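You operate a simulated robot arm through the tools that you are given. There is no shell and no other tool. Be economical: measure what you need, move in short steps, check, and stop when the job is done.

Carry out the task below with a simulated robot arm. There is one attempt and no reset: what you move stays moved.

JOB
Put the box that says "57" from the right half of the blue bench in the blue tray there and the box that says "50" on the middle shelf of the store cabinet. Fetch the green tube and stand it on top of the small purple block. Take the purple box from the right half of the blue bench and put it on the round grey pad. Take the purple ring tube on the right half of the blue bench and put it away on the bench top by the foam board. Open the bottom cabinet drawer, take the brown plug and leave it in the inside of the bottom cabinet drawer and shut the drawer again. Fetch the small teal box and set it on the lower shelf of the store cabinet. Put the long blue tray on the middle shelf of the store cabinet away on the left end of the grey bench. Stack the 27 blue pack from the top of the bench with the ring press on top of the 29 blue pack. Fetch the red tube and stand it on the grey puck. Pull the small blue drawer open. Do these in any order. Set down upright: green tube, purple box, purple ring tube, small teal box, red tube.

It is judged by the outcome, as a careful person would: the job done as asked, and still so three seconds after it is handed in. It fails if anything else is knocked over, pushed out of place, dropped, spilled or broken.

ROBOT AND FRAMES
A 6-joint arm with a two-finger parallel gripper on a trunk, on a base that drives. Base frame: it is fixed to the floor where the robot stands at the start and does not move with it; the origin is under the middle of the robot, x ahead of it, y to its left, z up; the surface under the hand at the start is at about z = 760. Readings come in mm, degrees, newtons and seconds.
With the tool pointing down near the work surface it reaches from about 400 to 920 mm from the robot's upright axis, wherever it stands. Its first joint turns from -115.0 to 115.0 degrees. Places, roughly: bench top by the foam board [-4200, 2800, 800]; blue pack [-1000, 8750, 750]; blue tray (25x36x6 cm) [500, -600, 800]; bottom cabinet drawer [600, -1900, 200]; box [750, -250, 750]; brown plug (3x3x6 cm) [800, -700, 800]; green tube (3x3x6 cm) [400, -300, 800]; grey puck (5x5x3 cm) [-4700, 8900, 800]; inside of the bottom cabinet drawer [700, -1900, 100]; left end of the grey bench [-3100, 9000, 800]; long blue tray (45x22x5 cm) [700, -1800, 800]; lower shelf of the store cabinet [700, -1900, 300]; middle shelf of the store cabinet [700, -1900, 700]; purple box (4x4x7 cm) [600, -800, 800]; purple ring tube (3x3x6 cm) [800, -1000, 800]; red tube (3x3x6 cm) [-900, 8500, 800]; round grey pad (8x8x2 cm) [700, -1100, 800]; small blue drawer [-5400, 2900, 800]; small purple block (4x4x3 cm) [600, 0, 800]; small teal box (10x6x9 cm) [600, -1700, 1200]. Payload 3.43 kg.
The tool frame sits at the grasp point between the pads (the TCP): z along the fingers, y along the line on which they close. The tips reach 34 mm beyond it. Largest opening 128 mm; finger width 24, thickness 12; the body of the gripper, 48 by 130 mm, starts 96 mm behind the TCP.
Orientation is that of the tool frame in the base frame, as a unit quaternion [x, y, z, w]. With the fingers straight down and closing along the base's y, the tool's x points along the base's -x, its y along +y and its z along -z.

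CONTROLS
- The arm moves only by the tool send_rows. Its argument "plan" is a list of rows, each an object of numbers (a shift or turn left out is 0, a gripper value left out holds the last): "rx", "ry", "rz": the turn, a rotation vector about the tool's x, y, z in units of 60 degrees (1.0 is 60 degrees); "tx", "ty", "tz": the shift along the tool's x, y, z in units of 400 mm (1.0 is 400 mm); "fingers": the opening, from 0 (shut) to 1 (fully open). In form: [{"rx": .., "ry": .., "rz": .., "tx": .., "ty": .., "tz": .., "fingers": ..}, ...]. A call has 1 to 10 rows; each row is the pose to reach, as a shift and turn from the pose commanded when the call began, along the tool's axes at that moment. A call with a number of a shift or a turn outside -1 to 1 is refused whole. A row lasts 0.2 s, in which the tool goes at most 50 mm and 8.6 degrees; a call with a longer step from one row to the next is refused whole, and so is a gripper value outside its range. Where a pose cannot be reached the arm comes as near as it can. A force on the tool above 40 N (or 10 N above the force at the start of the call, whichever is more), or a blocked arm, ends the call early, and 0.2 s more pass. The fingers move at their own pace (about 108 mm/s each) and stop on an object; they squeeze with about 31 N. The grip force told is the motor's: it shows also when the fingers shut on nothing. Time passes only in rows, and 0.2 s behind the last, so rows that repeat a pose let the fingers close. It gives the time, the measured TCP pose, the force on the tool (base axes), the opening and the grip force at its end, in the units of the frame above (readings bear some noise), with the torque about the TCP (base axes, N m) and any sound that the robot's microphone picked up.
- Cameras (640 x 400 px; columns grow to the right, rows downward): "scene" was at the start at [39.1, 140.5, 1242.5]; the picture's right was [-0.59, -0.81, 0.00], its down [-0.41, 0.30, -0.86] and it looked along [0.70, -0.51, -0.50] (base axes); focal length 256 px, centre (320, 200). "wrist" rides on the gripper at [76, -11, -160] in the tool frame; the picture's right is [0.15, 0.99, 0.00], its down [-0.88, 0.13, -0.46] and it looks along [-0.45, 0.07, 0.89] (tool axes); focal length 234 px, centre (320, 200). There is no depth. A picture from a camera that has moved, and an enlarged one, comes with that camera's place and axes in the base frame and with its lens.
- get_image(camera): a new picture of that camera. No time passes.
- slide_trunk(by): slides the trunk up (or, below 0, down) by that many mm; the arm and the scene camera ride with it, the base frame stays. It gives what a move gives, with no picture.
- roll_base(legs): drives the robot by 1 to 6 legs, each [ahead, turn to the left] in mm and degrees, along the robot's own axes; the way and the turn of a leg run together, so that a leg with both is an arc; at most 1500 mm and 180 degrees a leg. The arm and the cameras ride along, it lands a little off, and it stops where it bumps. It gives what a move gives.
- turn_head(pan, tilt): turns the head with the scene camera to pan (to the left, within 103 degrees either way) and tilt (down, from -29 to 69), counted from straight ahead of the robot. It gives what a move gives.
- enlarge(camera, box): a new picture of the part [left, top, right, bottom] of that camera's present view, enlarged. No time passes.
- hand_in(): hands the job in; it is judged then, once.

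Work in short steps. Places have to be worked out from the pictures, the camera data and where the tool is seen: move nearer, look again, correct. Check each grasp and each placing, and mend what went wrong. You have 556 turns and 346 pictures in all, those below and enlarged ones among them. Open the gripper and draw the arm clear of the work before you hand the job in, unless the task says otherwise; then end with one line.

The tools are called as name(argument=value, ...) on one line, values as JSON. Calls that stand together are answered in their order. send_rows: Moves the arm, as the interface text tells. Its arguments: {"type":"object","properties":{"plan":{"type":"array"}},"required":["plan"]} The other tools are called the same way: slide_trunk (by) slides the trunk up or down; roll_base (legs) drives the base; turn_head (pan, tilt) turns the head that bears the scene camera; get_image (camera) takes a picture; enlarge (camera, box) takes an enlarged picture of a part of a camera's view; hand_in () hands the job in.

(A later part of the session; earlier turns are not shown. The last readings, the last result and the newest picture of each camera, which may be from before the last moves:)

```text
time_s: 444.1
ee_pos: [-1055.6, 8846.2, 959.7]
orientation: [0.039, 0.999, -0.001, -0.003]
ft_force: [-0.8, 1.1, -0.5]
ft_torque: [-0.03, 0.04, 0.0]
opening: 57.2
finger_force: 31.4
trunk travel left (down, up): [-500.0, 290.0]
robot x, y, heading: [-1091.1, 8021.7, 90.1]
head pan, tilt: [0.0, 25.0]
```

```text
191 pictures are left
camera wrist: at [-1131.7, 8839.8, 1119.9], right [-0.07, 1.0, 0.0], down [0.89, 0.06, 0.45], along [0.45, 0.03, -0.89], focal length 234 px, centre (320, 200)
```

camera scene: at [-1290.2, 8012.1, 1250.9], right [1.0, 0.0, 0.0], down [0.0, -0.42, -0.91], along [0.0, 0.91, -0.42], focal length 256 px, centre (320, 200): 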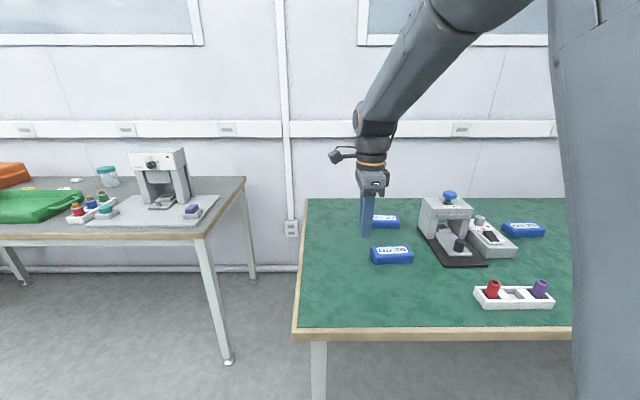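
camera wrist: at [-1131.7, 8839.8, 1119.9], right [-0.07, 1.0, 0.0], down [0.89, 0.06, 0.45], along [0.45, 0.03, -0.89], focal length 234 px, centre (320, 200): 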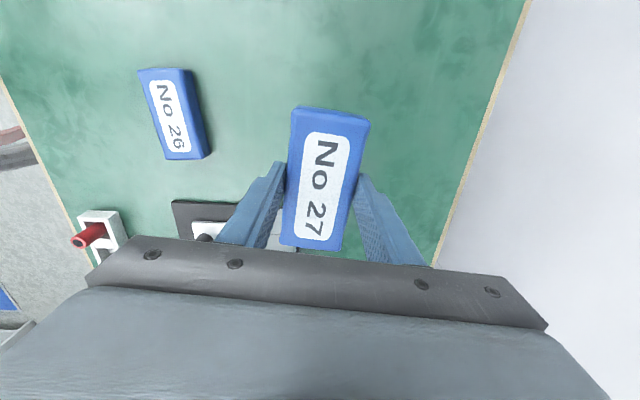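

Pack 27 held. Raise, retract, and shift the base to the right with an S-curve.

send_rows(plan=[{"tz": -0.1}, {"tz": -0.12, "ty": -0.1}, {"tz": -0.12, "ty": -0.22}, {"tz": -0.12, "ty": -0.34}, {"tz": -0.12, "ty": -0.46}, {"tz": -0.12, "ty": -0.58}, {"tz": -0.12, "ty": -0.68}])

roll_base(legs=[[-400, 45], [-400, -45], [700, 0]])

get_image(camera="wrist")

get_image(camera="scene")

```text
time_s: 445.7
ee_pos: [-1077.1, 8573.4, 1005.7]
orientation: [0.039, 0.999, 0.001, -0.002]
ft_force: [-0.1, 0.8, -0.3]
ft_torque: [-0.11, 0.0, 0.0]
opening: 57.1
finger_force: 30.8
trunk travel left (down, up): [-500.0, 290.0]
robot x, y, heading: [-1096.2, 8023.5, 90.0]
head pan, tilt: [0.0, 25.0]
```

```text
time_s: 453.8
ee_pos: [-779.3, 8556.7, 1007.8]
orientation: [0.038, 0.999, 0.0, -0.003]
ft_force: [-0.1, 0.6, -1.3]
ft_torque: [0.02, -0.02, 0.01]
opening: 57.2
finger_force: 31.4
trunk travel left (down, up): [-500.0, 290.0]
robot x, y, heading: [-796.0, 8006.4, 90.2]
head pan, tilt: [0.0, 25.0]
```

```text
190 pictures are left
camera wrist: at [-855.9, 8551.4, 1167.6], right [-0.07, 1.0, 0.0], down [0.89, 0.06, 0.45], along [0.45, 0.03, -0.89], focal length 234 px, centre (320, 200)
```

wrist: 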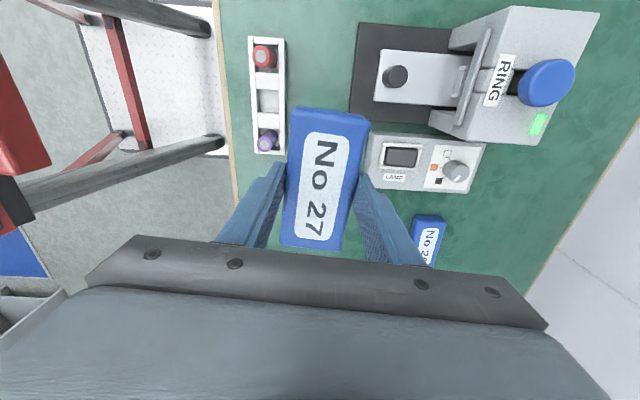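

```text
189 pictures are left
camera scene: at [-992.2, 8064.2, 1250.9], right [1.0, 0.0, 0.0], down [0.0, -0.42, -0.91], along [0.0, 0.91, -0.42], focal length 256 px, centre (320, 200)
```

scene: 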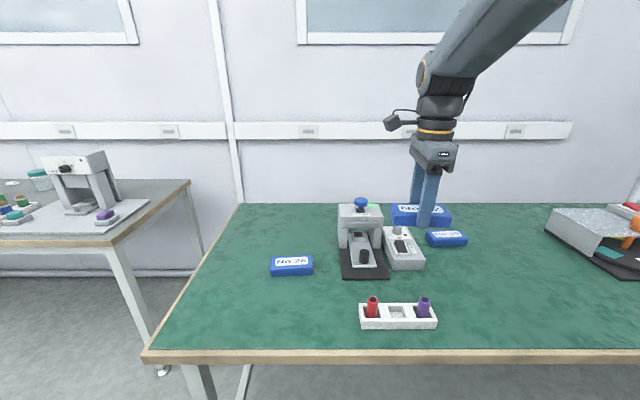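

send_rows(plan=[{"tx": -0.07, "ty": 0.08}, {"tx": -0.14, "ty": 0.16}, {"tx": -0.21, "ty": 0.24}, {"tx": -0.28, "ty": 0.32}, {"tx": -0.345, "ty": 0.4}])

get_image(camera="wrist")

enlarge(camera="scene", box=[400, 190, 500, 260])

```text
time_s: 455.0
ee_pos: [-629.7, 8705.4, 1006.9]
orientation: [0.038, 0.999, 0.001, -0.002]
ft_force: [-0.4, 0.3, -0.4]
ft_torque: [0.06, -0.02, -0.02]
opening: 57.2
finger_force: 31.2
trunk travel left (down, up): [-500.0, 290.0]
robot x, y, heading: [-795.1, 8006.8, 90.3]
head pan, tilt: [0.0, 25.0]
```

```text
188 pictures are left
camera wrist: at [-705.7, 8700.6, 1166.9], right [-0.07, 1.0, 0.0], down [0.89, 0.06, 0.45], along [0.45, 0.03, -0.89], focal length 234 px, centre (320, 200)
```

wrist: 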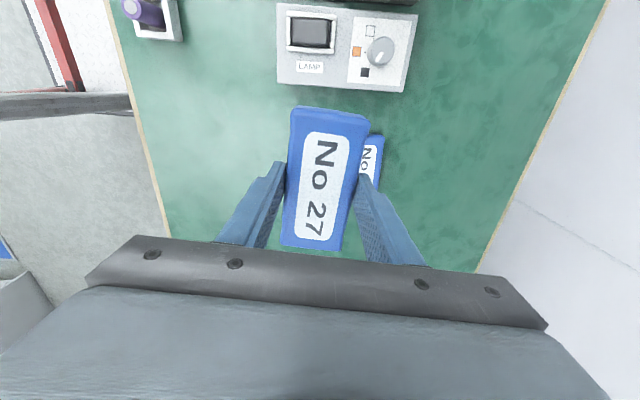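

```text
5.71 times, centred on (450, 225) of scene
camera zoom: at [-992.4, 8063.8, 1250.9], right [1.0, 0.0, 0.0], down [0.0, -0.42, -0.91], along [0.0, 0.91, -0.42], focal length 1463 px, centre (-423, 57)
```

zoom: 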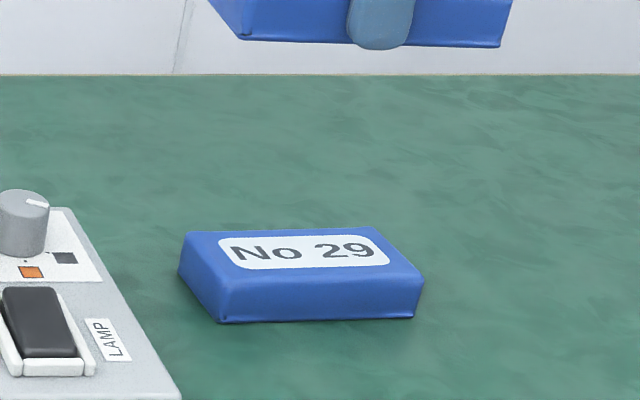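

Pack 29 centre ≈ (−570.5, 8791), yaw +2.5°, top ≈784. Position 27 above it, aligned, and lower partway.

send_rows(plan=[{"tx": -0.065, "ty": 0.1, "rz": -0.06}, {"tx": -0.131, "ty": 0.2, "rz": -0.115}, {"tx": -0.131, "ty": 0.2245, "rz": -0.115, "tz": 0.1}, {"tx": -0.131, "ty": 0.2245, "rz": -0.115, "tz": 0.2}, {"tx": -0.131, "ty": 0.2245, "rz": -0.115, "tz": 0.3}, {"tx": -0.131, "ty": 0.2245, "rz": -0.115, "tz": 0.4}, {"tx": -0.131, "ty": 0.2245, "rz": -0.115, "tz": 0.43}])

enlarge(camera="scene", box=[400, 190, 500, 260])

get_image(camera="wrist")

```text
time_s: 456.6
ee_pos: [-570.4, 8793.1, 833.4]
orientation: [-0.023, 1.0, 0.0, -0.003]
ft_force: [-0.7, -1.0, -0.6]
ft_torque: [0.01, 0.0, -0.01]
opening: 56.8
finger_force: 30.7
trunk travel left (down, up): [-500.0, 290.0]
robot x, y, heading: [-792.7, 8007.5, 90.4]
head pan, tilt: [0.0, 25.0]
```

```text
5.71 times, centred on (450, 225) of scene
camera zoom: at [-992.2, 8064.2, 1250.9], right [1.0, 0.0, 0.0], down [0.0, -0.42, -0.91], along [0.0, 0.91, -0.42], focal length 1463 px, centre (-423, 57)
```

zoom: 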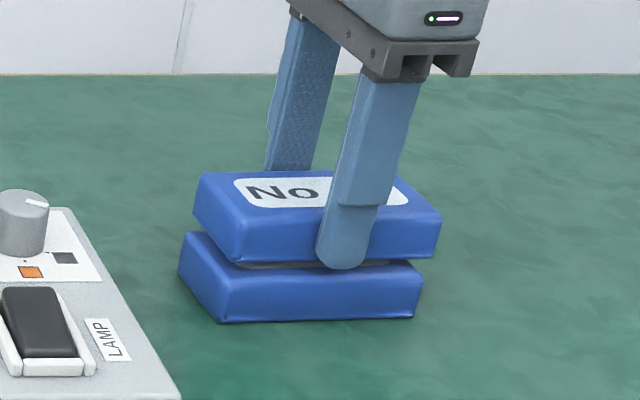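

```text
185 pictures are left
camera wrist: at [-646.6, 8777.5, 993.7], right [-0.19, 0.98, 0.0], down [0.88, 0.17, 0.45], along [0.44, 0.09, -0.89], focal length 234 px, centre (320, 200)
```

wrist: 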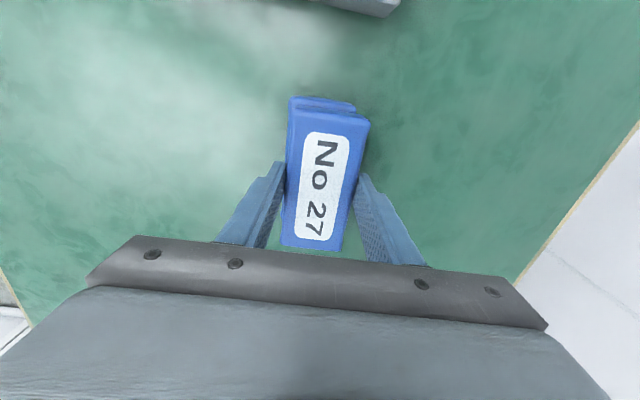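

Slight offset (~5 mm); correct and lower to contact.

send_rows(plan=[{"tx": 0.013, "ty": -0.009}, {"tx": 0.013, "ty": -0.009, "tz": 0.012}, {"tx": 0.013, "ty": -0.009, "tz": 0.02}, {"tx": 0.013, "ty": -0.009, "tz": 0.026}, {"tx": 0.013, "ty": -0.009, "tz": 0.032}, {"tx": 0.013, "ty": -0.009, "tz": 0.038}])

enlarge(camera="scene", box=[400, 190, 500, 260])

```text
time_s: 458.1
ee_pos: [-576.6, 8790.2, 823.8]
orientation: [-0.023, 1.0, 0.005, -0.001]
ft_force: [-0.4, -2.1, 13.4]
ft_torque: [-0.48, 0.13, 0.01]
opening: 57.4
finger_force: 31.4
trunk travel left (down, up): [-500.0, 290.0]
robot x, y, heading: [-793.8, 8004.8, 90.1]
head pan, tilt: [0.0, 25.0]
stopped in row 6: the force on the tool passed its limit at 42 N (the readings are from after the stop); the commanded pose is now the measured one
```

```text
5.71 times, centred on (450, 225) of scene
camera zoom: at [-992.3, 8063.6, 1250.7], right [1.0, 0.0, 0.0], down [0.0, -0.42, -0.91], along [0.0, 0.91, -0.42], focal length 1463 px, centre (-423, 57)
```

zoom: 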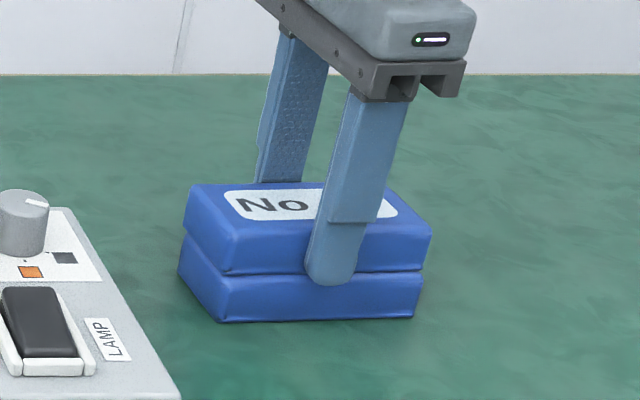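

Well stacked and in contact. Release and rise.

send_rows(plan=[{"tz": -0.003}, {"tz": -0.003, "fingers": 0.65}, {"tz": -0.003}, {"tz": -0.003}, {"tz": -0.1}, {"tz": -0.22}, {"tz": -0.34}])

enlarge(camera="scene", box=[400, 190, 500, 260])

enlarge(camera="scene", box=[340, 280, 460, 350])

```text
time_s: 459.7
ee_pos: [-576.1, 8788.6, 957.1]
orientation: [-0.023, 1.0, 0.003, -0.001]
ft_force: [0.4, 0.7, -0.7]
ft_torque: [-0.04, -0.03, -0.01]
opening: 83.4
finger_force: 0.1
trunk travel left (down, up): [-500.0, 290.0]
robot x, y, heading: [-795.8, 8009.2, 90.3]
head pan, tilt: [0.0, 25.0]
```

```text
5.71 times, centred on (450, 225) of scene
camera zoom: at [-992.1, 8064.4, 1250.9], right [1.0, 0.0, 0.0], down [0.0, -0.42, -0.91], along [0.0, 0.91, -0.42], focal length 1463 px, centre (-423, 57)
```

zoom: 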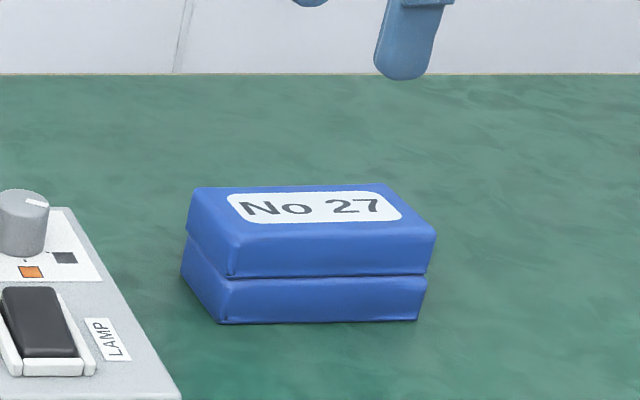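

```text
5.33 times, centred on (400, 315) of scene
camera zoom: at [-992.1, 8064.4, 1250.9], right [1.0, 0.0, 0.0], down [0.0, -0.42, -0.91], along [0.0, 0.91, -0.42], focal length 1365 px, centre (-107, -413)
```

zoom: 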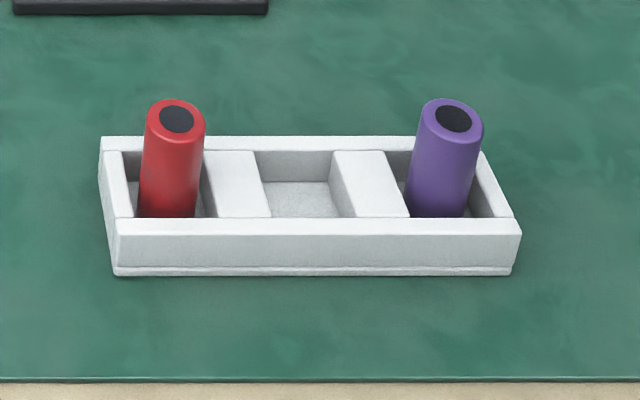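

Stack is neat. Next the red tube in the rack (top ≈ (−880, 8473)). Move around the press to above it.

send_rows(plan=[{"ty": -0.115}, {"ty": -0.23, "tx": 0.01}, {"ty": -0.345, "tx": 0.015}, {"ty": -0.46, "tx": 0.02}, {"ty": -0.575, "tx": 0.025}, {"ty": -0.69, "tx": 0.03}, {"ty": -0.79, "tx": 0.036}])

send_rows(plan=[{"tx": 0.115, "rz": 0.008}, {"tx": 0.23, "rz": 0.016}, {"tx": 0.345, "rz": 0.024}, {"tx": 0.46, "rz": 0.032}, {"tx": 0.575, "rz": 0.04}, {"tx": 0.69, "ty": 0.02, "rz": 0.04}, {"tx": 0.75, "ty": 0.035, "rz": 0.044}])

get_image(camera="wrist")

```text
time_s: 461.3
ee_pos: [-575.9, 8474.2, 957.4]
orientation: [-0.023, 1.0, 0.003, -0.001]
ft_force: [0.6, 0.3, -1.2]
ft_torque: [-0.03, 0.03, 0.03]
opening: 83.0
finger_force: 0.1
trunk travel left (down, up): [-500.0, 290.0]
robot x, y, heading: [-797.5, 8006.3, 90.2]
head pan, tilt: [0.0, 25.0]
```

```text
time_s: 462.9
ee_pos: [-875.2, 8472.6, 958.2]
orientation: [0.0, 1.0, 0.004, -0.002]
ft_force: [-0.7, 0.5, -0.2]
ft_torque: [0.01, 0.05, 0.03]
opening: 83.4
finger_force: 0.0
trunk travel left (down, up): [-500.0, 290.0]
robot x, y, heading: [-793.6, 8002.7, 90.2]
head pan, tilt: [0.0, 25.0]
```

```text
181 pictures are left
camera wrist: at [-952.3, 8460.7, 1117.8], right [-0.15, 0.99, 0.01], down [0.88, 0.13, 0.45], along [0.45, 0.07, -0.89], focal length 234 px, centre (320, 200)
```

wrist: 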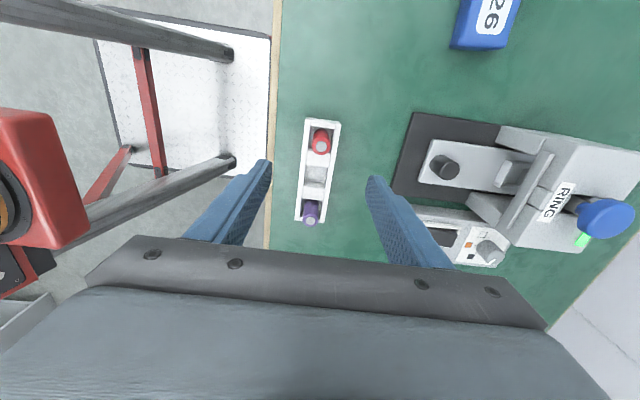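

enlarge(camera="wrist", box=[280, 105, 370, 165])

```text
6.67 times, centred on (325, 135) of wrist
camera zoom: at [-952.3, 8460.7, 1117.8], right [-0.15, 0.99, 0.01], down [0.88, 0.13, 0.45], along [0.45, 0.07, -0.89], focal length 1561 px, centre (287, 633)
```

zoom: 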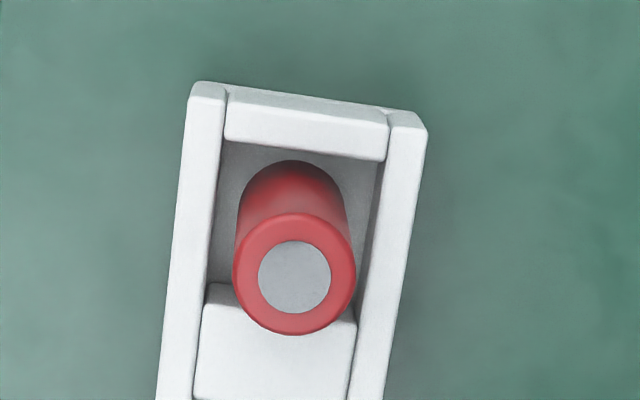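

Top centre (−879.6, 8473). Descend and grip above the rack, lift.

send_rows(plan=[{"tx": 0.011, "tz": 0.1, "fingers": 0.5}, {"tx": 0.011, "tz": 0.2}, {"tx": 0.011, "tz": 0.3}, {"tx": 0.011, "tz": 0.336}, {"tx": 0.011, "tz": 0.336, "fingers": 0}, {"tx": 0.011, "tz": 0.336}, {"tx": 0.011, "tz": 0.336}, {"tx": 0.011, "tz": 0.25}, {"tx": 0.011, "tz": 0.13}, {"tx": 0.011, "tz": 0.02}])

enlarge(camera="scene", box=[310, 220, 490, 340])

```text
time_s: 465.1
ee_pos: [-881.4, 8472.8, 948.8]
orientation: [0.0, 1.0, 0.003, -0.002]
ft_force: [-0.4, 0.3, -0.5]
ft_torque: [-0.01, -0.01, 0.01]
opening: 22.6
finger_force: 30.8
trunk travel left (down, up): [-500.0, 290.0]
robot x, y, heading: [-797.2, 8008.1, 89.9]
head pan, tilt: [0.0, 25.0]
```

```text
3.33 times, centred on (400, 280) of scene
camera zoom: at [-992.3, 8064.5, 1250.9], right [1.0, 0.0, 0.0], down [0.0, -0.42, -0.91], along [0.0, 0.91, -0.42], focal length 853 px, centre (53, -67)
```

zoom: 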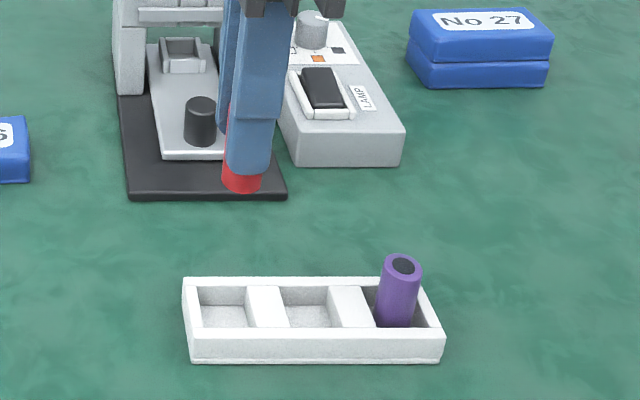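

Red tube held. Back off and drive left along the aisle to the bench with the grey puck.

roll_base(legs=[[-330, 0], [0, 90], [1400, 0], [1400, 0], [950, 0], [0, -90]])

turn_head(pan=0, tilt=20)

get_image(camera="scene")

```text
time_s: 492.6
ee_pos: [-4607.4, 8172.1, 949.6]
orientation: [0.014, 1.0, 0.002, -0.001]
ft_force: [0.4, 0.6, -0.1]
ft_torque: [0.04, 0.01, -0.02]
opening: 22.9
finger_force: 30.9
trunk travel left (down, up): [-500.0, 290.0]
robot x, y, heading: [-4534.0, 7702.3, 88.8]
head pan, tilt: [0.0, 25.0]
```

```text
time_s: 493.3
ee_pos: [-4607.5, 8173.9, 949.6]
orientation: [0.014, 1.0, 0.003, -0.002]
ft_force: [-0.7, -0.4, -0.2]
ft_torque: [-0.02, 0.0, 0.02]
opening: 22.8
finger_force: 31.3
trunk travel left (down, up): [-500.0, 290.0]
robot x, y, heading: [-4535.7, 7706.2, 88.4]
head pan, tilt: [0.0, 20.0]
```

```text
178 pictures are left
camera scene: at [-4729.5, 7767.8, 1259.0], right [1.0, -0.02, 0.0], down [-0.01, -0.34, -0.94], along [0.02, 0.94, -0.34], focal length 256 px, centre (320, 200)
```

scene: 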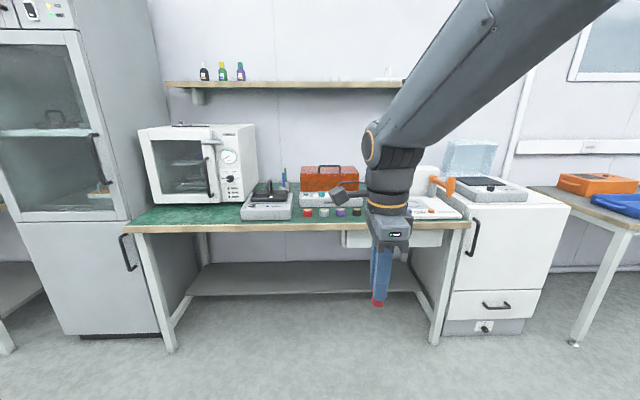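

enlarge(camera="scene", box=[230, 160, 480, 240])

```text
2.56 times, centred on (355, 200) of scene
camera zoom: at [-4729.5, 7767.8, 1259.0], right [1.0, -0.02, 0.0], down [-0.01, -0.34, -0.94], along [0.02, 0.94, -0.34], focal length 655 px, centre (230, 200)
```

zoom: 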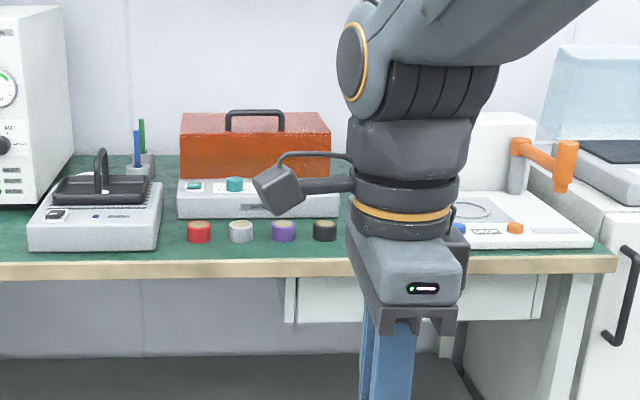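

The grey puck is second from left of four, at ≈ (−4677, 8901). Roll forward and view from above.

roll_base(legs=[[520, 1.2]])

get_image(camera="wrist")

get_image(camera="scene")

```text
time_s: 496.4
ee_pos: [-4611.1, 8698.0, 949.9]
orientation: [0.002, 1.0, 0.002, -0.002]
ft_force: [-0.6, -0.7, -1.0]
ft_torque: [-0.03, 0.02, -0.02]
opening: 22.7
finger_force: 31.1
trunk travel left (down, up): [-500.0, 290.0]
robot x, y, heading: [-4526.2, 8229.3, 90.0]
head pan, tilt: [0.0, 20.0]
```

```text
176 pictures are left
camera wrist: at [-4687.3, 8686.3, 1110.0], right [-0.14, 0.99, 0.01], down [0.88, 0.12, 0.45], along [0.45, 0.07, -0.89], focal length 234 px, centre (320, 200)
```

wrist: 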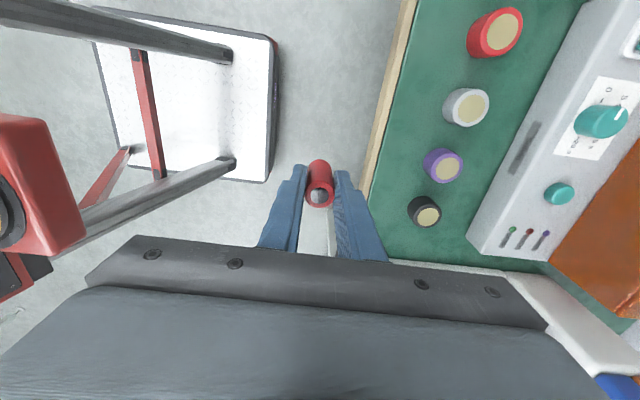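

```text
175 pictures are left
camera scene: at [-4724.3, 8290.5, 1259.0], right [1.0, 0.0, 0.0], down [0.0, -0.34, -0.94], along [0.0, 0.94, -0.34], focal length 256 px, centre (320, 200)
```

scene: 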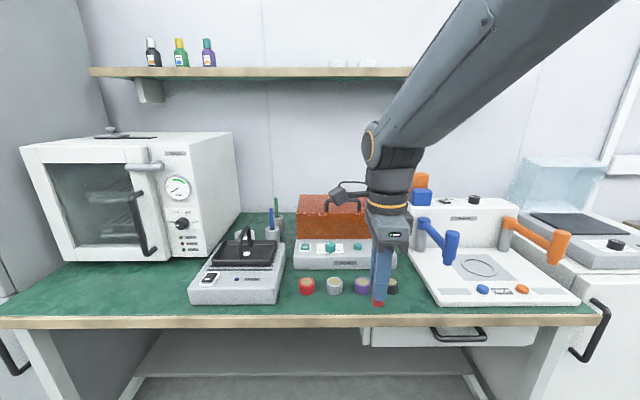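

send_rows(plan=[{"tx": 0.04, "ty": 0.09}, {"tx": 0.075, "ty": 0.18}, {"tx": 0.075, "ty": 0.25, "tz": 0.05}])

get_image(camera="wrist")

enlarge(camera="wrist", box=[345, 75, 445, 165])

```text
time_s: 497.2
ee_pos: [-4641.7, 8798.0, 929.1]
orientation: [0.003, 1.0, 0.004, -0.001]
ft_force: [0.4, 0.6, -0.8]
ft_torque: [0.05, 0.02, 0.0]
opening: 23.0
finger_force: 30.7
trunk travel left (down, up): [-500.0, 290.0]
robot x, y, heading: [-4526.5, 8231.2, 90.0]
head pan, tilt: [0.0, 20.0]
```

```text
174 pictures are left
camera wrist: at [-4716.6, 8786.3, 1090.5], right [-0.14, 0.99, 0.01], down [0.88, 0.12, 0.45], along [0.45, 0.07, -0.89], focal length 234 px, centre (320, 200)
```

wrist: 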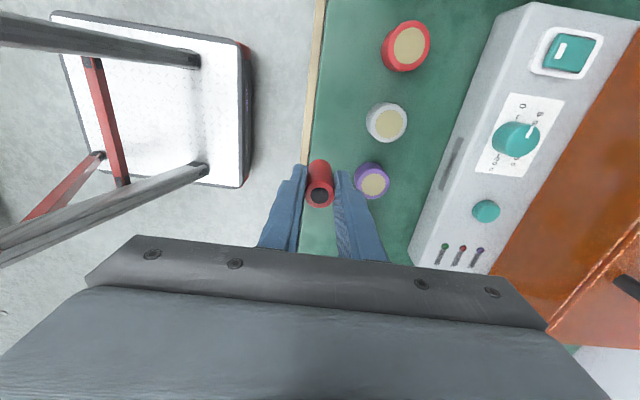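

```text
4.44 times, centred on (395, 120) of wrist
camera zoom: at [-4716.6, 8786.3, 1090.5], right [-0.14, 0.99, 0.01], down [0.88, 0.12, 0.45], along [0.45, 0.07, -0.89], focal length 1041 px, centre (-13, 556)
```

zoom: 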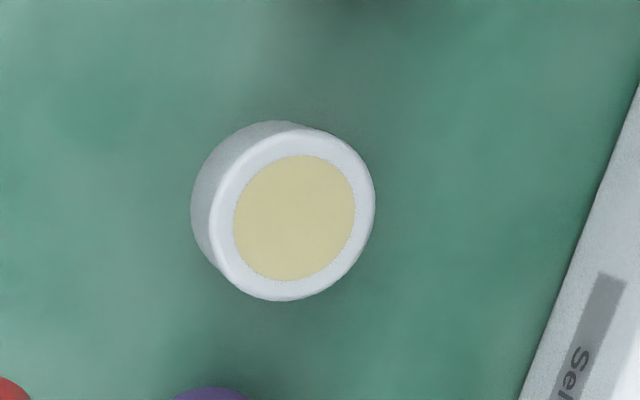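

Flat-topped puck centre ≈ (−4682, 8877). Move over it and descend near contact.

send_rows(plan=[{"tx": 0.05, "ty": 0.1}, {"tx": 0.103, "ty": 0.199}, {"tx": 0.103, "ty": 0.199, "tz": 0.08}, {"tx": 0.103, "ty": 0.199, "tz": 0.15}])

get_image(camera="scene")

enlarge(camera="scene", box=[280, 230, 400, 310])

```text
time_s: 498.2
ee_pos: [-4681.9, 8878.6, 871.3]
orientation: [0.002, 1.0, 0.002, -0.002]
ft_force: [0.1, -1.4, -0.3]
ft_torque: [0.04, 0.01, 0.0]
opening: 22.6
finger_force: 30.9
trunk travel left (down, up): [-500.0, 290.0]
robot x, y, heading: [-4525.6, 8232.1, 89.9]
head pan, tilt: [0.0, 20.0]
```

```text
172 pictures are left
camera scene: at [-4724.3, 8290.3, 1259.0], right [1.0, 0.0, 0.0], down [0.0, -0.34, -0.94], along [0.0, 0.94, -0.34], focal length 256 px, centre (320, 200)
```

scene: 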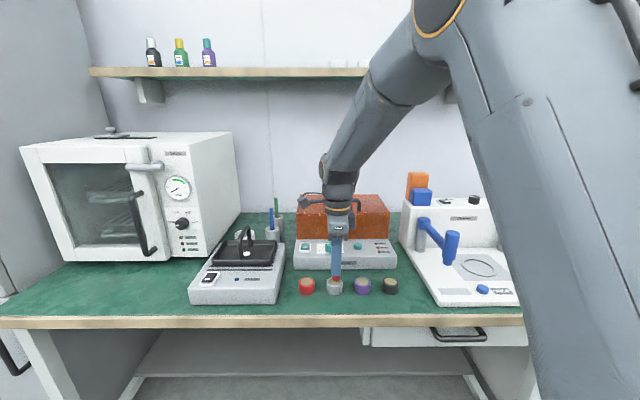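

```text
5.00 times, centred on (340, 270) of scene
camera zoom: at [-4724.3, 8290.3, 1259.0], right [1.0, 0.0, 0.0], down [0.0, -0.34, -0.94], along [0.0, 0.94, -0.34], focal length 1280 px, centre (220, -150)
```

zoom: 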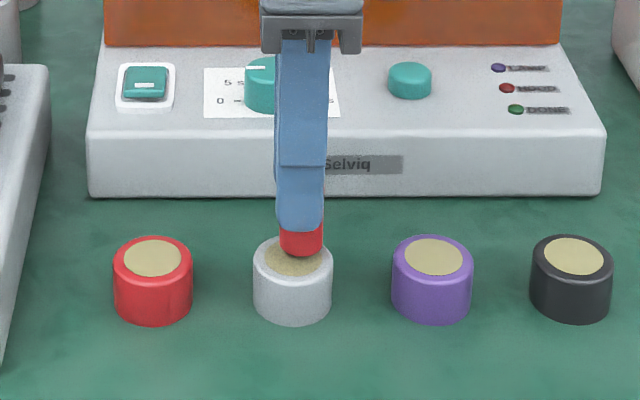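

Nearly centred (shift −3 mm in x). Lower to contact.

send_rows(plan=[{"tx": 0.0075, "ty": -0.004}, {"tx": 0.0075, "ty": -0.004, "tz": 0.008}, {"tx": 0.0075, "ty": -0.004, "tz": 0.016}, {"tx": 0.0075, "ty": -0.004, "tz": 0.024}, {"tx": 0.0075, "ty": -0.004, "tz": 0.032}, {"tx": 0.0075, "ty": -0.004, "tz": 0.04}, {"tx": 0.0075, "ty": -0.004, "tz": 0.048}])

enlarge(camera="scene", box=[280, 230, 400, 310])

```text
time_s: 499.8
ee_pos: [-4684.7, 8878.4, 856.5]
orientation: [0.002, 1.0, 0.007, -0.003]
ft_force: [0.8, -2.0, 13.9]
ft_torque: [-0.22, -0.03, -0.02]
opening: 23.0
finger_force: 30.4
trunk travel left (down, up): [-500.0, 290.0]
robot x, y, heading: [-4526.7, 8232.7, 90.2]
head pan, tilt: [0.0, 20.0]
stopped in row 7: the force on the tool passed its limit at 45 N (the readings are from after the stop); the commanded pose is now the measured one
```

```text
5.00 times, centred on (340, 270) of scene
camera zoom: at [-4724.2, 8290.0, 1258.9], right [1.0, 0.0, 0.0], down [0.0, -0.34, -0.94], along [0.0, 0.94, -0.34], focal length 1280 px, centre (220, -150)
```

zoom: 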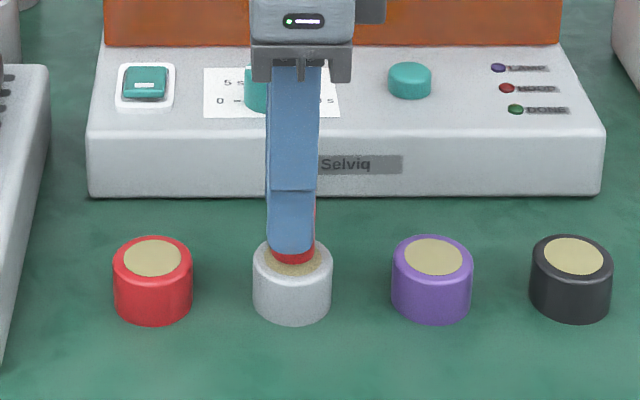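

Contact. Ease, release, and rise straight up.

send_rows(plan=[{"tz": -0.002}, {"tz": -0.002, "fingers": 0.35}, {"tz": -0.002}, {"tz": -0.002}, {"tz": -0.08}, {"tz": -0.18}, {"tz": -0.28}])

enlarge(camera="scene", box=[280, 230, 400, 310])

```text
time_s: 501.4
ee_pos: [-4683.5, 8876.8, 968.6]
orientation: [0.003, 1.0, 0.005, -0.003]
ft_force: [-0.3, 0.7, -0.2]
ft_torque: [0.0, -0.01, 0.01]
opening: 44.6
finger_force: 0.2
trunk travel left (down, up): [-500.0, 290.0]
robot x, y, heading: [-4529.8, 8233.3, 89.8]
head pan, tilt: [0.0, 20.0]
```

```text
5.00 times, centred on (340, 270) of scene
camera zoom: at [-4724.4, 8290.8, 1259.0], right [1.0, 0.0, 0.0], down [0.0, -0.34, -0.94], along [0.0, 0.94, -0.34], focal length 1280 px, centre (220, -150)
```

zoom: 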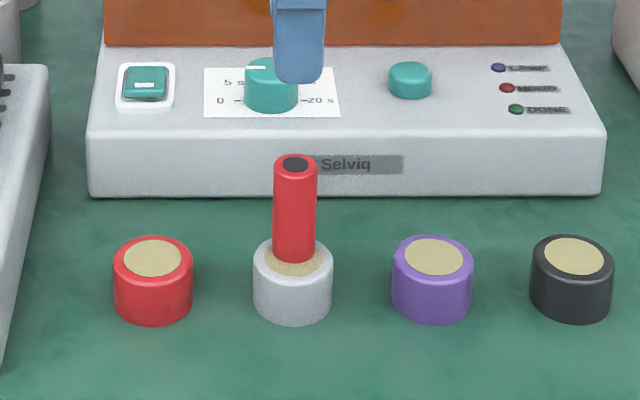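

Red tube stands on the grey puck. Now drive back to the main corridor and south to view the foam-board bench.

roll_base(legs=[[-530, 0], [0, -90], [1400, 0], [1400, 0], [900, 0], [0, -90]])

roll_base(legs=[[1500, 0], [1500, 0], [1500, 0], [1500, 0]])

turn_head(pan=-75, tilt=10)

get_image(camera="scene")

```text
time_s: 529.5
ee_pos: [-673.7, 7047.7, 967.6]
orientation: [1.0, -0.002, 0.003, 0.005]
ft_force: [0.6, -0.5, 0.6]
ft_torque: [-0.01, 0.0, -0.02]
opening: 44.9
finger_force: 0.0
trunk travel left (down, up): [-500.0, 290.0]
robot x, y, heading: [-831.0, 7692.1, -90.3]
head pan, tilt: [0.0, 20.0]
```

```text
time_s: 558.0
ee_pos: [-607.4, 1052.7, 967.7]
orientation: [1.0, 0.003, 0.002, 0.005]
ft_force: [0.2, -0.2, 0.3]
ft_torque: [0.0, 0.04, 0.02]
opening: 44.4
finger_force: 0.2
trunk travel left (down, up): [-500.0, 290.0]
robot x, y, heading: [-769.5, 1699.5, -89.2]
head pan, tilt: [0.0, 20.0]
```

```text
time_s: 559.5
ee_pos: [-607.4, 1053.6, 967.1]
orientation: [1.0, 0.003, 0.001, 0.005]
ft_force: [0.1, -1.0, 0.5]
ft_torque: [0.01, -0.02, 0.01]
opening: 44.5
finger_force: 0.2
trunk travel left (down, up): [-500.0, 290.0]
robot x, y, heading: [-772.5, 1698.0, -89.3]
head pan, tilt: [-75.0, 10.0]
```

```text
168 pictures are left
camera scene: at [-666.7, 1705.6, 1275.3], right [-0.27, 0.96, 0.0], down [0.17, 0.05, -0.98], along [-0.95, -0.27, -0.17], focal length 256 px, centre (320, 200)
```

scene: 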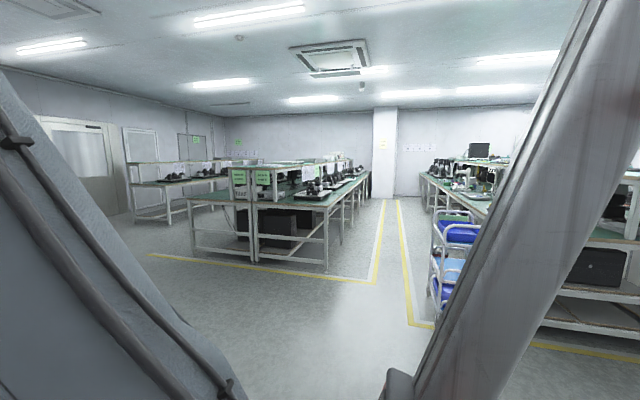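

An aisle runs west along y≈1700 with the target bench on its north side. Drive into it and look.

roll_base(legs=[[0, -90.7], [1500, 0], [600, 0]])

turn_head(pan=-60, tilt=15)

get_image(camera="scene")

```text
time_s: 573.8
ee_pos: [-3516.2, 1507.4, 967.4]
orientation: [0.709, -0.705, -0.001, 0.005]
ft_force: [0.2, 1.2, 0.3]
ft_torque: [-0.01, 0.0, 0.01]
opening: 44.6
finger_force: 0.1
trunk travel left (down, up): [-500.0, 290.0]
robot x, y, heading: [-2872.3, 1672.5, -179.3]
head pan, tilt: [-75.0, 10.0]
```

```text
time_s: 574.5
ee_pos: [-3518.0, 1507.1, 967.0]
orientation: [0.71, -0.704, -0.002, 0.006]
ft_force: [-0.1, 0.4, 0.2]
ft_torque: [-0.01, 0.01, 0.04]
opening: 44.7
finger_force: 0.1
trunk travel left (down, up): [-500.0, 290.0]
robot x, y, heading: [-2875.1, 1673.8, -179.2]
head pan, tilt: [-60.0, 15.0]
```

```text
167 pictures are left
camera scene: at [-2887.2, 1555.7, 1267.2], right [0.86, 0.51, 0.0], down [0.13, -0.22, -0.97], along [-0.49, 0.83, -0.26], focal length 256 px, centre (320, 200)
```

scene: 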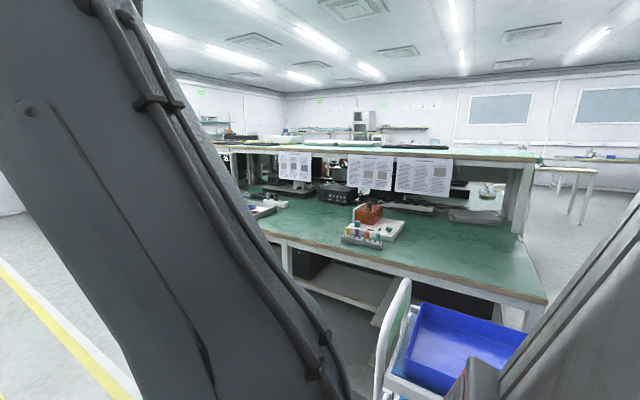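

roll_base(legs=[[1300, 0]])

turn_head(pan=-55, tilt=18)

get_image(camera="scene")

turn_head(pan=-100, tilt=25)

get_image(camera="scene")

```text
time_s: 581.1
ee_pos: [-4821.1, 1492.9, 968.3]
orientation: [0.709, -0.705, -0.002, 0.006]
ft_force: [0.0, -0.7, 0.0]
ft_torque: [0.03, 0.02, -0.04]
opening: 44.7
finger_force: 0.1
trunk travel left (down, up): [-500.0, 290.0]
robot x, y, heading: [-4178.2, 1655.4, -179.2]
head pan, tilt: [-60.0, 15.0]
```

```text
time_s: 581.8
ee_pos: [-4822.2, 1492.4, 968.3]
orientation: [0.71, -0.704, -0.002, 0.006]
ft_force: [-0.2, -0.6, 0.8]
ft_torque: [0.04, -0.01, -0.02]
opening: 44.8
finger_force: 0.1
trunk travel left (down, up): [-500.0, 290.0]
robot x, y, heading: [-4174.4, 1658.7, -179.1]
head pan, tilt: [-55.0, 18.0]
```

```text
166 pictures are left
camera scene: at [-4198.0, 1535.8, 1262.3], right [0.81, 0.58, 0.0], down [0.18, -0.25, -0.95], along [-0.55, 0.77, -0.31], focal length 256 px, centre (320, 200)
```

scene: 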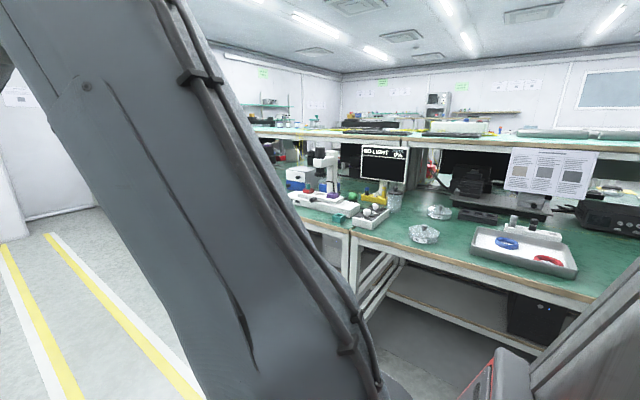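

```text
time_s: 582.9
ee_pos: [-4821.0, 1492.3, 966.7]
orientation: [0.709, -0.705, -0.002, 0.005]
ft_force: [0.1, 0.0, -0.3]
ft_torque: [-0.02, 0.02, -0.02]
opening: 44.8
finger_force: 0.0
trunk travel left (down, up): [-500.0, 290.0]
robot x, y, heading: [-4174.6, 1653.3, -179.2]
head pan, tilt: [-100.0, 25.0]
```

```text
165 pictures are left
camera scene: at [-4128.7, 1550.9, 1250.9], right [0.99, -0.16, 0.0], down [-0.07, -0.42, -0.91], along [0.15, 0.89, -0.42], focal length 256 px, centre (320, 200)
```

scene: 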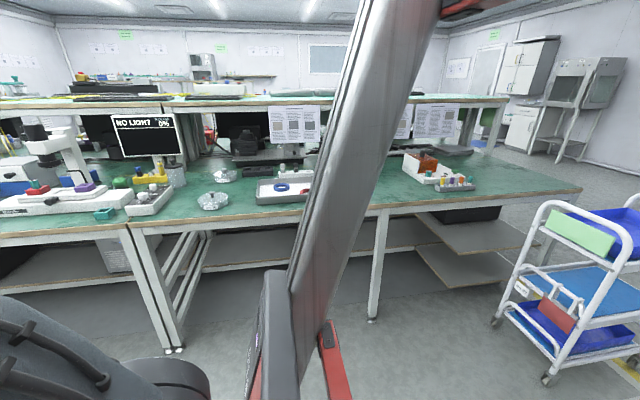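

enlarge(camera="scene", box=[180, 100, 330, 220])

enlarge(camera="scene", box=[0, 90, 200, 230])

```text
3.33 times, centred on (255, 160) of scene
camera zoom: at [-4128.7, 1550.9, 1250.9], right [0.99, -0.16, 0.0], down [-0.07, -0.42, -0.91], along [0.15, 0.89, -0.42], focal length 853 px, centre (537, 333)
```

zoom: 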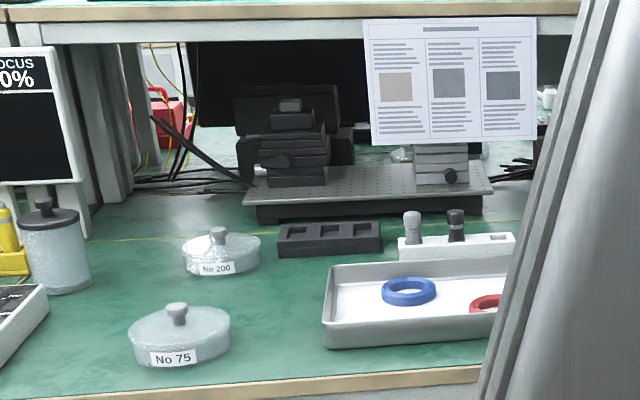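

```text
2.86 times, centred on (100, 160) of scene
camera zoom: at [-4128.7, 1550.9, 1250.9], right [0.99, -0.16, 0.0], down [-0.07, -0.42, -0.91], along [0.15, 0.89, -0.42], focal length 731 px, centre (949, 314)
```

zoom: 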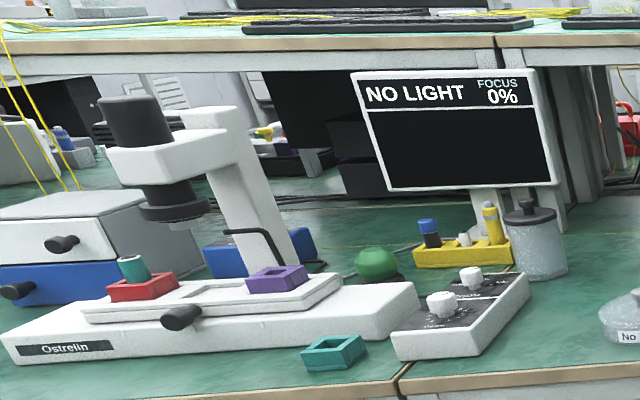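

The black foam block with cutouts is the foam board (≈(−4260, 2990)); free spot near (−4310, 2830). The blue drawer unit is to the left. Drive on to it and face north.

roll_base(legs=[[1100, 0], [0, -90]])

turn_head(pan=0, tilt=25)

get_image(camera="scene")

```text
time_s: 592.3
ee_pos: [-5434.8, 2289.8, 968.2]
orientation: [-0.003, 1.0, 0.006, -0.002]
ft_force: [-0.1, -0.7, -0.6]
ft_torque: [0.02, -0.03, -0.01]
opening: 44.7
finger_force: 0.1
trunk travel left (down, up): [-500.0, 290.0]
robot x, y, heading: [-5273.8, 1645.6, 90.6]
head pan, tilt: [-100.0, 25.0]
```

```text
time_s: 594.1
ee_pos: [-5434.8, 2289.5, 967.2]
orientation: [-0.002, 1.0, 0.004, -0.003]
ft_force: [0.0, 0.6, 0.2]
ft_torque: [0.0, 0.02, -0.01]
opening: 44.6
finger_force: 0.1
trunk travel left (down, up): [-500.0, 290.0]
robot x, y, heading: [-5273.1, 1644.0, 91.0]
head pan, tilt: [0.0, 25.0]
```

```text
162 pictures are left
camera scene: at [-5469.3, 1702.0, 1250.9], right [1.0, 0.01, 0.0], down [0.0, -0.42, -0.91], along [-0.01, 0.91, -0.42], focal length 256 px, centre (320, 200)
```

scene: 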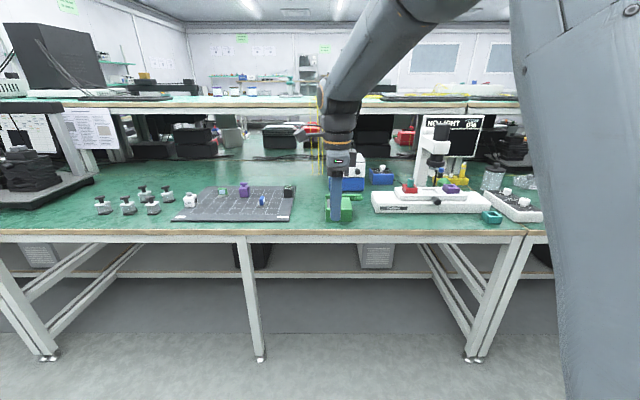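

enlarge(camera="scene", box=[260, 140, 420, 240])

```text
4.00 times, centred on (340, 190) of scene
camera zoom: at [-5469.3, 1702.0, 1250.9], right [1.0, 0.01, 0.0], down [0.0, -0.42, -0.91], along [-0.01, 0.91, -0.42], focal length 1024 px, centre (240, 240)
```

zoom: 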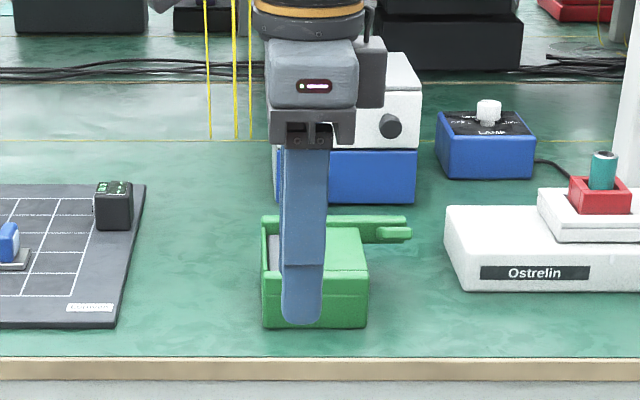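

The arm blocks the view of the blue drawer's knob; move it left.

send_rows(plan=[{"tx": 0.11}, {"tx": 0.22}, {"tx": 0.33}, {"tx": 0.44}])

enlarge(camera="scene", box=[260, 140, 420, 240])

```text
time_s: 595.1
ee_pos: [-5611.9, 2289.4, 968.7]
orientation: [-0.002, 1.0, 0.004, -0.002]
ft_force: [1.2, -0.1, -0.1]
ft_torque: [0.0, 0.05, 0.0]
opening: 44.8
finger_force: 0.0
trunk travel left (down, up): [-500.0, 290.0]
robot x, y, heading: [-5274.4, 1646.2, 90.4]
head pan, tilt: [0.0, 25.0]
```

```text
4.00 times, centred on (340, 190) of scene
camera zoom: at [-5469.0, 1702.0, 1251.0], right [1.0, 0.01, 0.0], down [0.0, -0.42, -0.91], along [-0.01, 0.91, -0.42], focal length 1024 px, centre (240, 240)
```

zoom: 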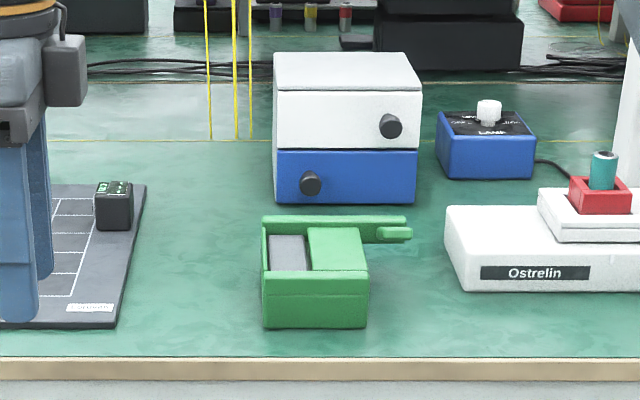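

Knob of the blue drawer at ≈ (−5392, 2845, 795); the green box in front leaves ~140 mm of pull. Turn the hand to close along x with 20° forward pitch, and retract before rolling up.

send_rows(plan=[{"tx": -0.09, "ty": -0.058, "rx": -0.0218, "ry": -0.0218, "rz": -0.1236}, {"tx": -0.18, "ty": -0.116, "rx": -0.0436, "ry": -0.0436, "rz": -0.2473}, {"tx": -0.275, "ty": -0.175, "rx": -0.0654, "ry": -0.0654, "rz": -0.3709}, {"tx": -0.365, "ty": -0.233, "rx": -0.0872, "ry": -0.0872, "rz": -0.4945}, {"tx": -0.455, "ty": -0.29, "rx": -0.109, "ry": -0.109, "rz": -0.6182}, {"tx": -0.55, "ty": -0.35, "rx": -0.1308, "ry": -0.1308, "rz": -0.7418}])

send_rows(plan=[{"rx": -0.0218, "ry": -0.0218, "rz": -0.1236}, {"rx": -0.0436, "ry": -0.0436, "rz": -0.2473}, {"rx": -0.0654, "ry": -0.0654, "rz": -0.3709}, {"rx": -0.0872, "ry": -0.0872, "rz": -0.4945}, {"rx": -0.109, "ry": -0.109, "rz": -0.6182}, {"rx": -0.1308, "ry": -0.1308, "rz": -0.7418, "fingers": 0.45}])

roll_base(legs=[[490, -0.4]])

get_image(camera="scene")

get_image(camera="wrist")

```text
time_s: 596.5
ee_pos: [-5391.5, 2151.1, 966.5]
orientation: [-0.382, 0.919, 0.074, 0.066]
ft_force: [-0.3, 0.4, 0.9]
ft_torque: [-0.06, -0.02, -0.03]
opening: 44.9
finger_force: 0.0
trunk travel left (down, up): [-500.0, 290.0]
robot x, y, heading: [-5275.4, 1646.9, 90.5]
head pan, tilt: [0.0, 25.0]
```

```text
time_s: 597.9
ee_pos: [-5391.2, 2150.0, 965.4]
orientation: [0.698, -0.693, -0.13, -0.125]
ft_force: [-0.1, 0.5, 0.3]
ft_torque: [0.0, -0.05, 0.0]
opening: 57.6
finger_force: 0.1
trunk travel left (down, up): [-500.0, 290.0]
robot x, y, heading: [-5268.2, 1647.2, 90.3]
head pan, tilt: [0.0, 25.0]
```

```text
time_s: 600.8
ee_pos: [-5388.1, 2640.7, 965.3]
orientation: [-0.694, 0.698, 0.127, 0.125]
ft_force: [0.7, 0.1, -0.3]
ft_torque: [-0.02, 0.0, -0.01]
opening: 57.5
finger_force: 0.1
trunk travel left (down, up): [-500.0, 290.0]
robot x, y, heading: [-5279.0, 2137.6, 90.1]
head pan, tilt: [0.0, 25.0]
```

```text
159 pictures are left
camera scene: at [-5470.8, 2194.4, 1250.9], right [1.0, 0.0, 0.0], down [0.0, -0.42, -0.91], along [0.0, 0.91, -0.42], focal length 256 px, centre (320, 200)
```

scene: 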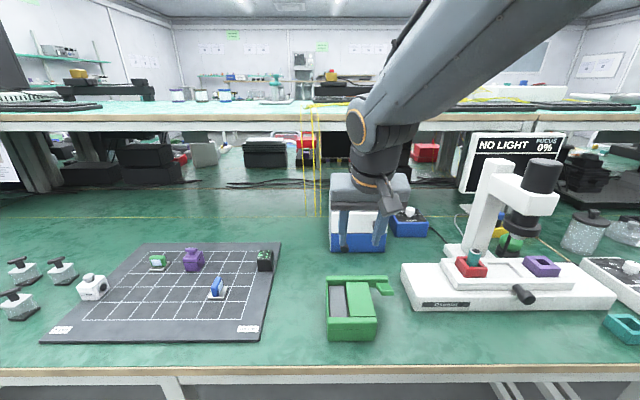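

```text
158 pictures are left
camera wrist: at [-5376.9, 2514.2, 1088.7], right [-0.99, -0.13, -0.05], down [-0.12, 0.66, 0.74], along [-0.07, 0.74, -0.67], focal length 234 px, centre (320, 200)
```

wrist: 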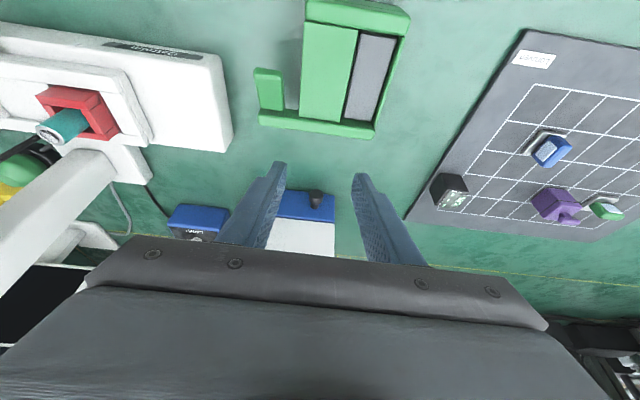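

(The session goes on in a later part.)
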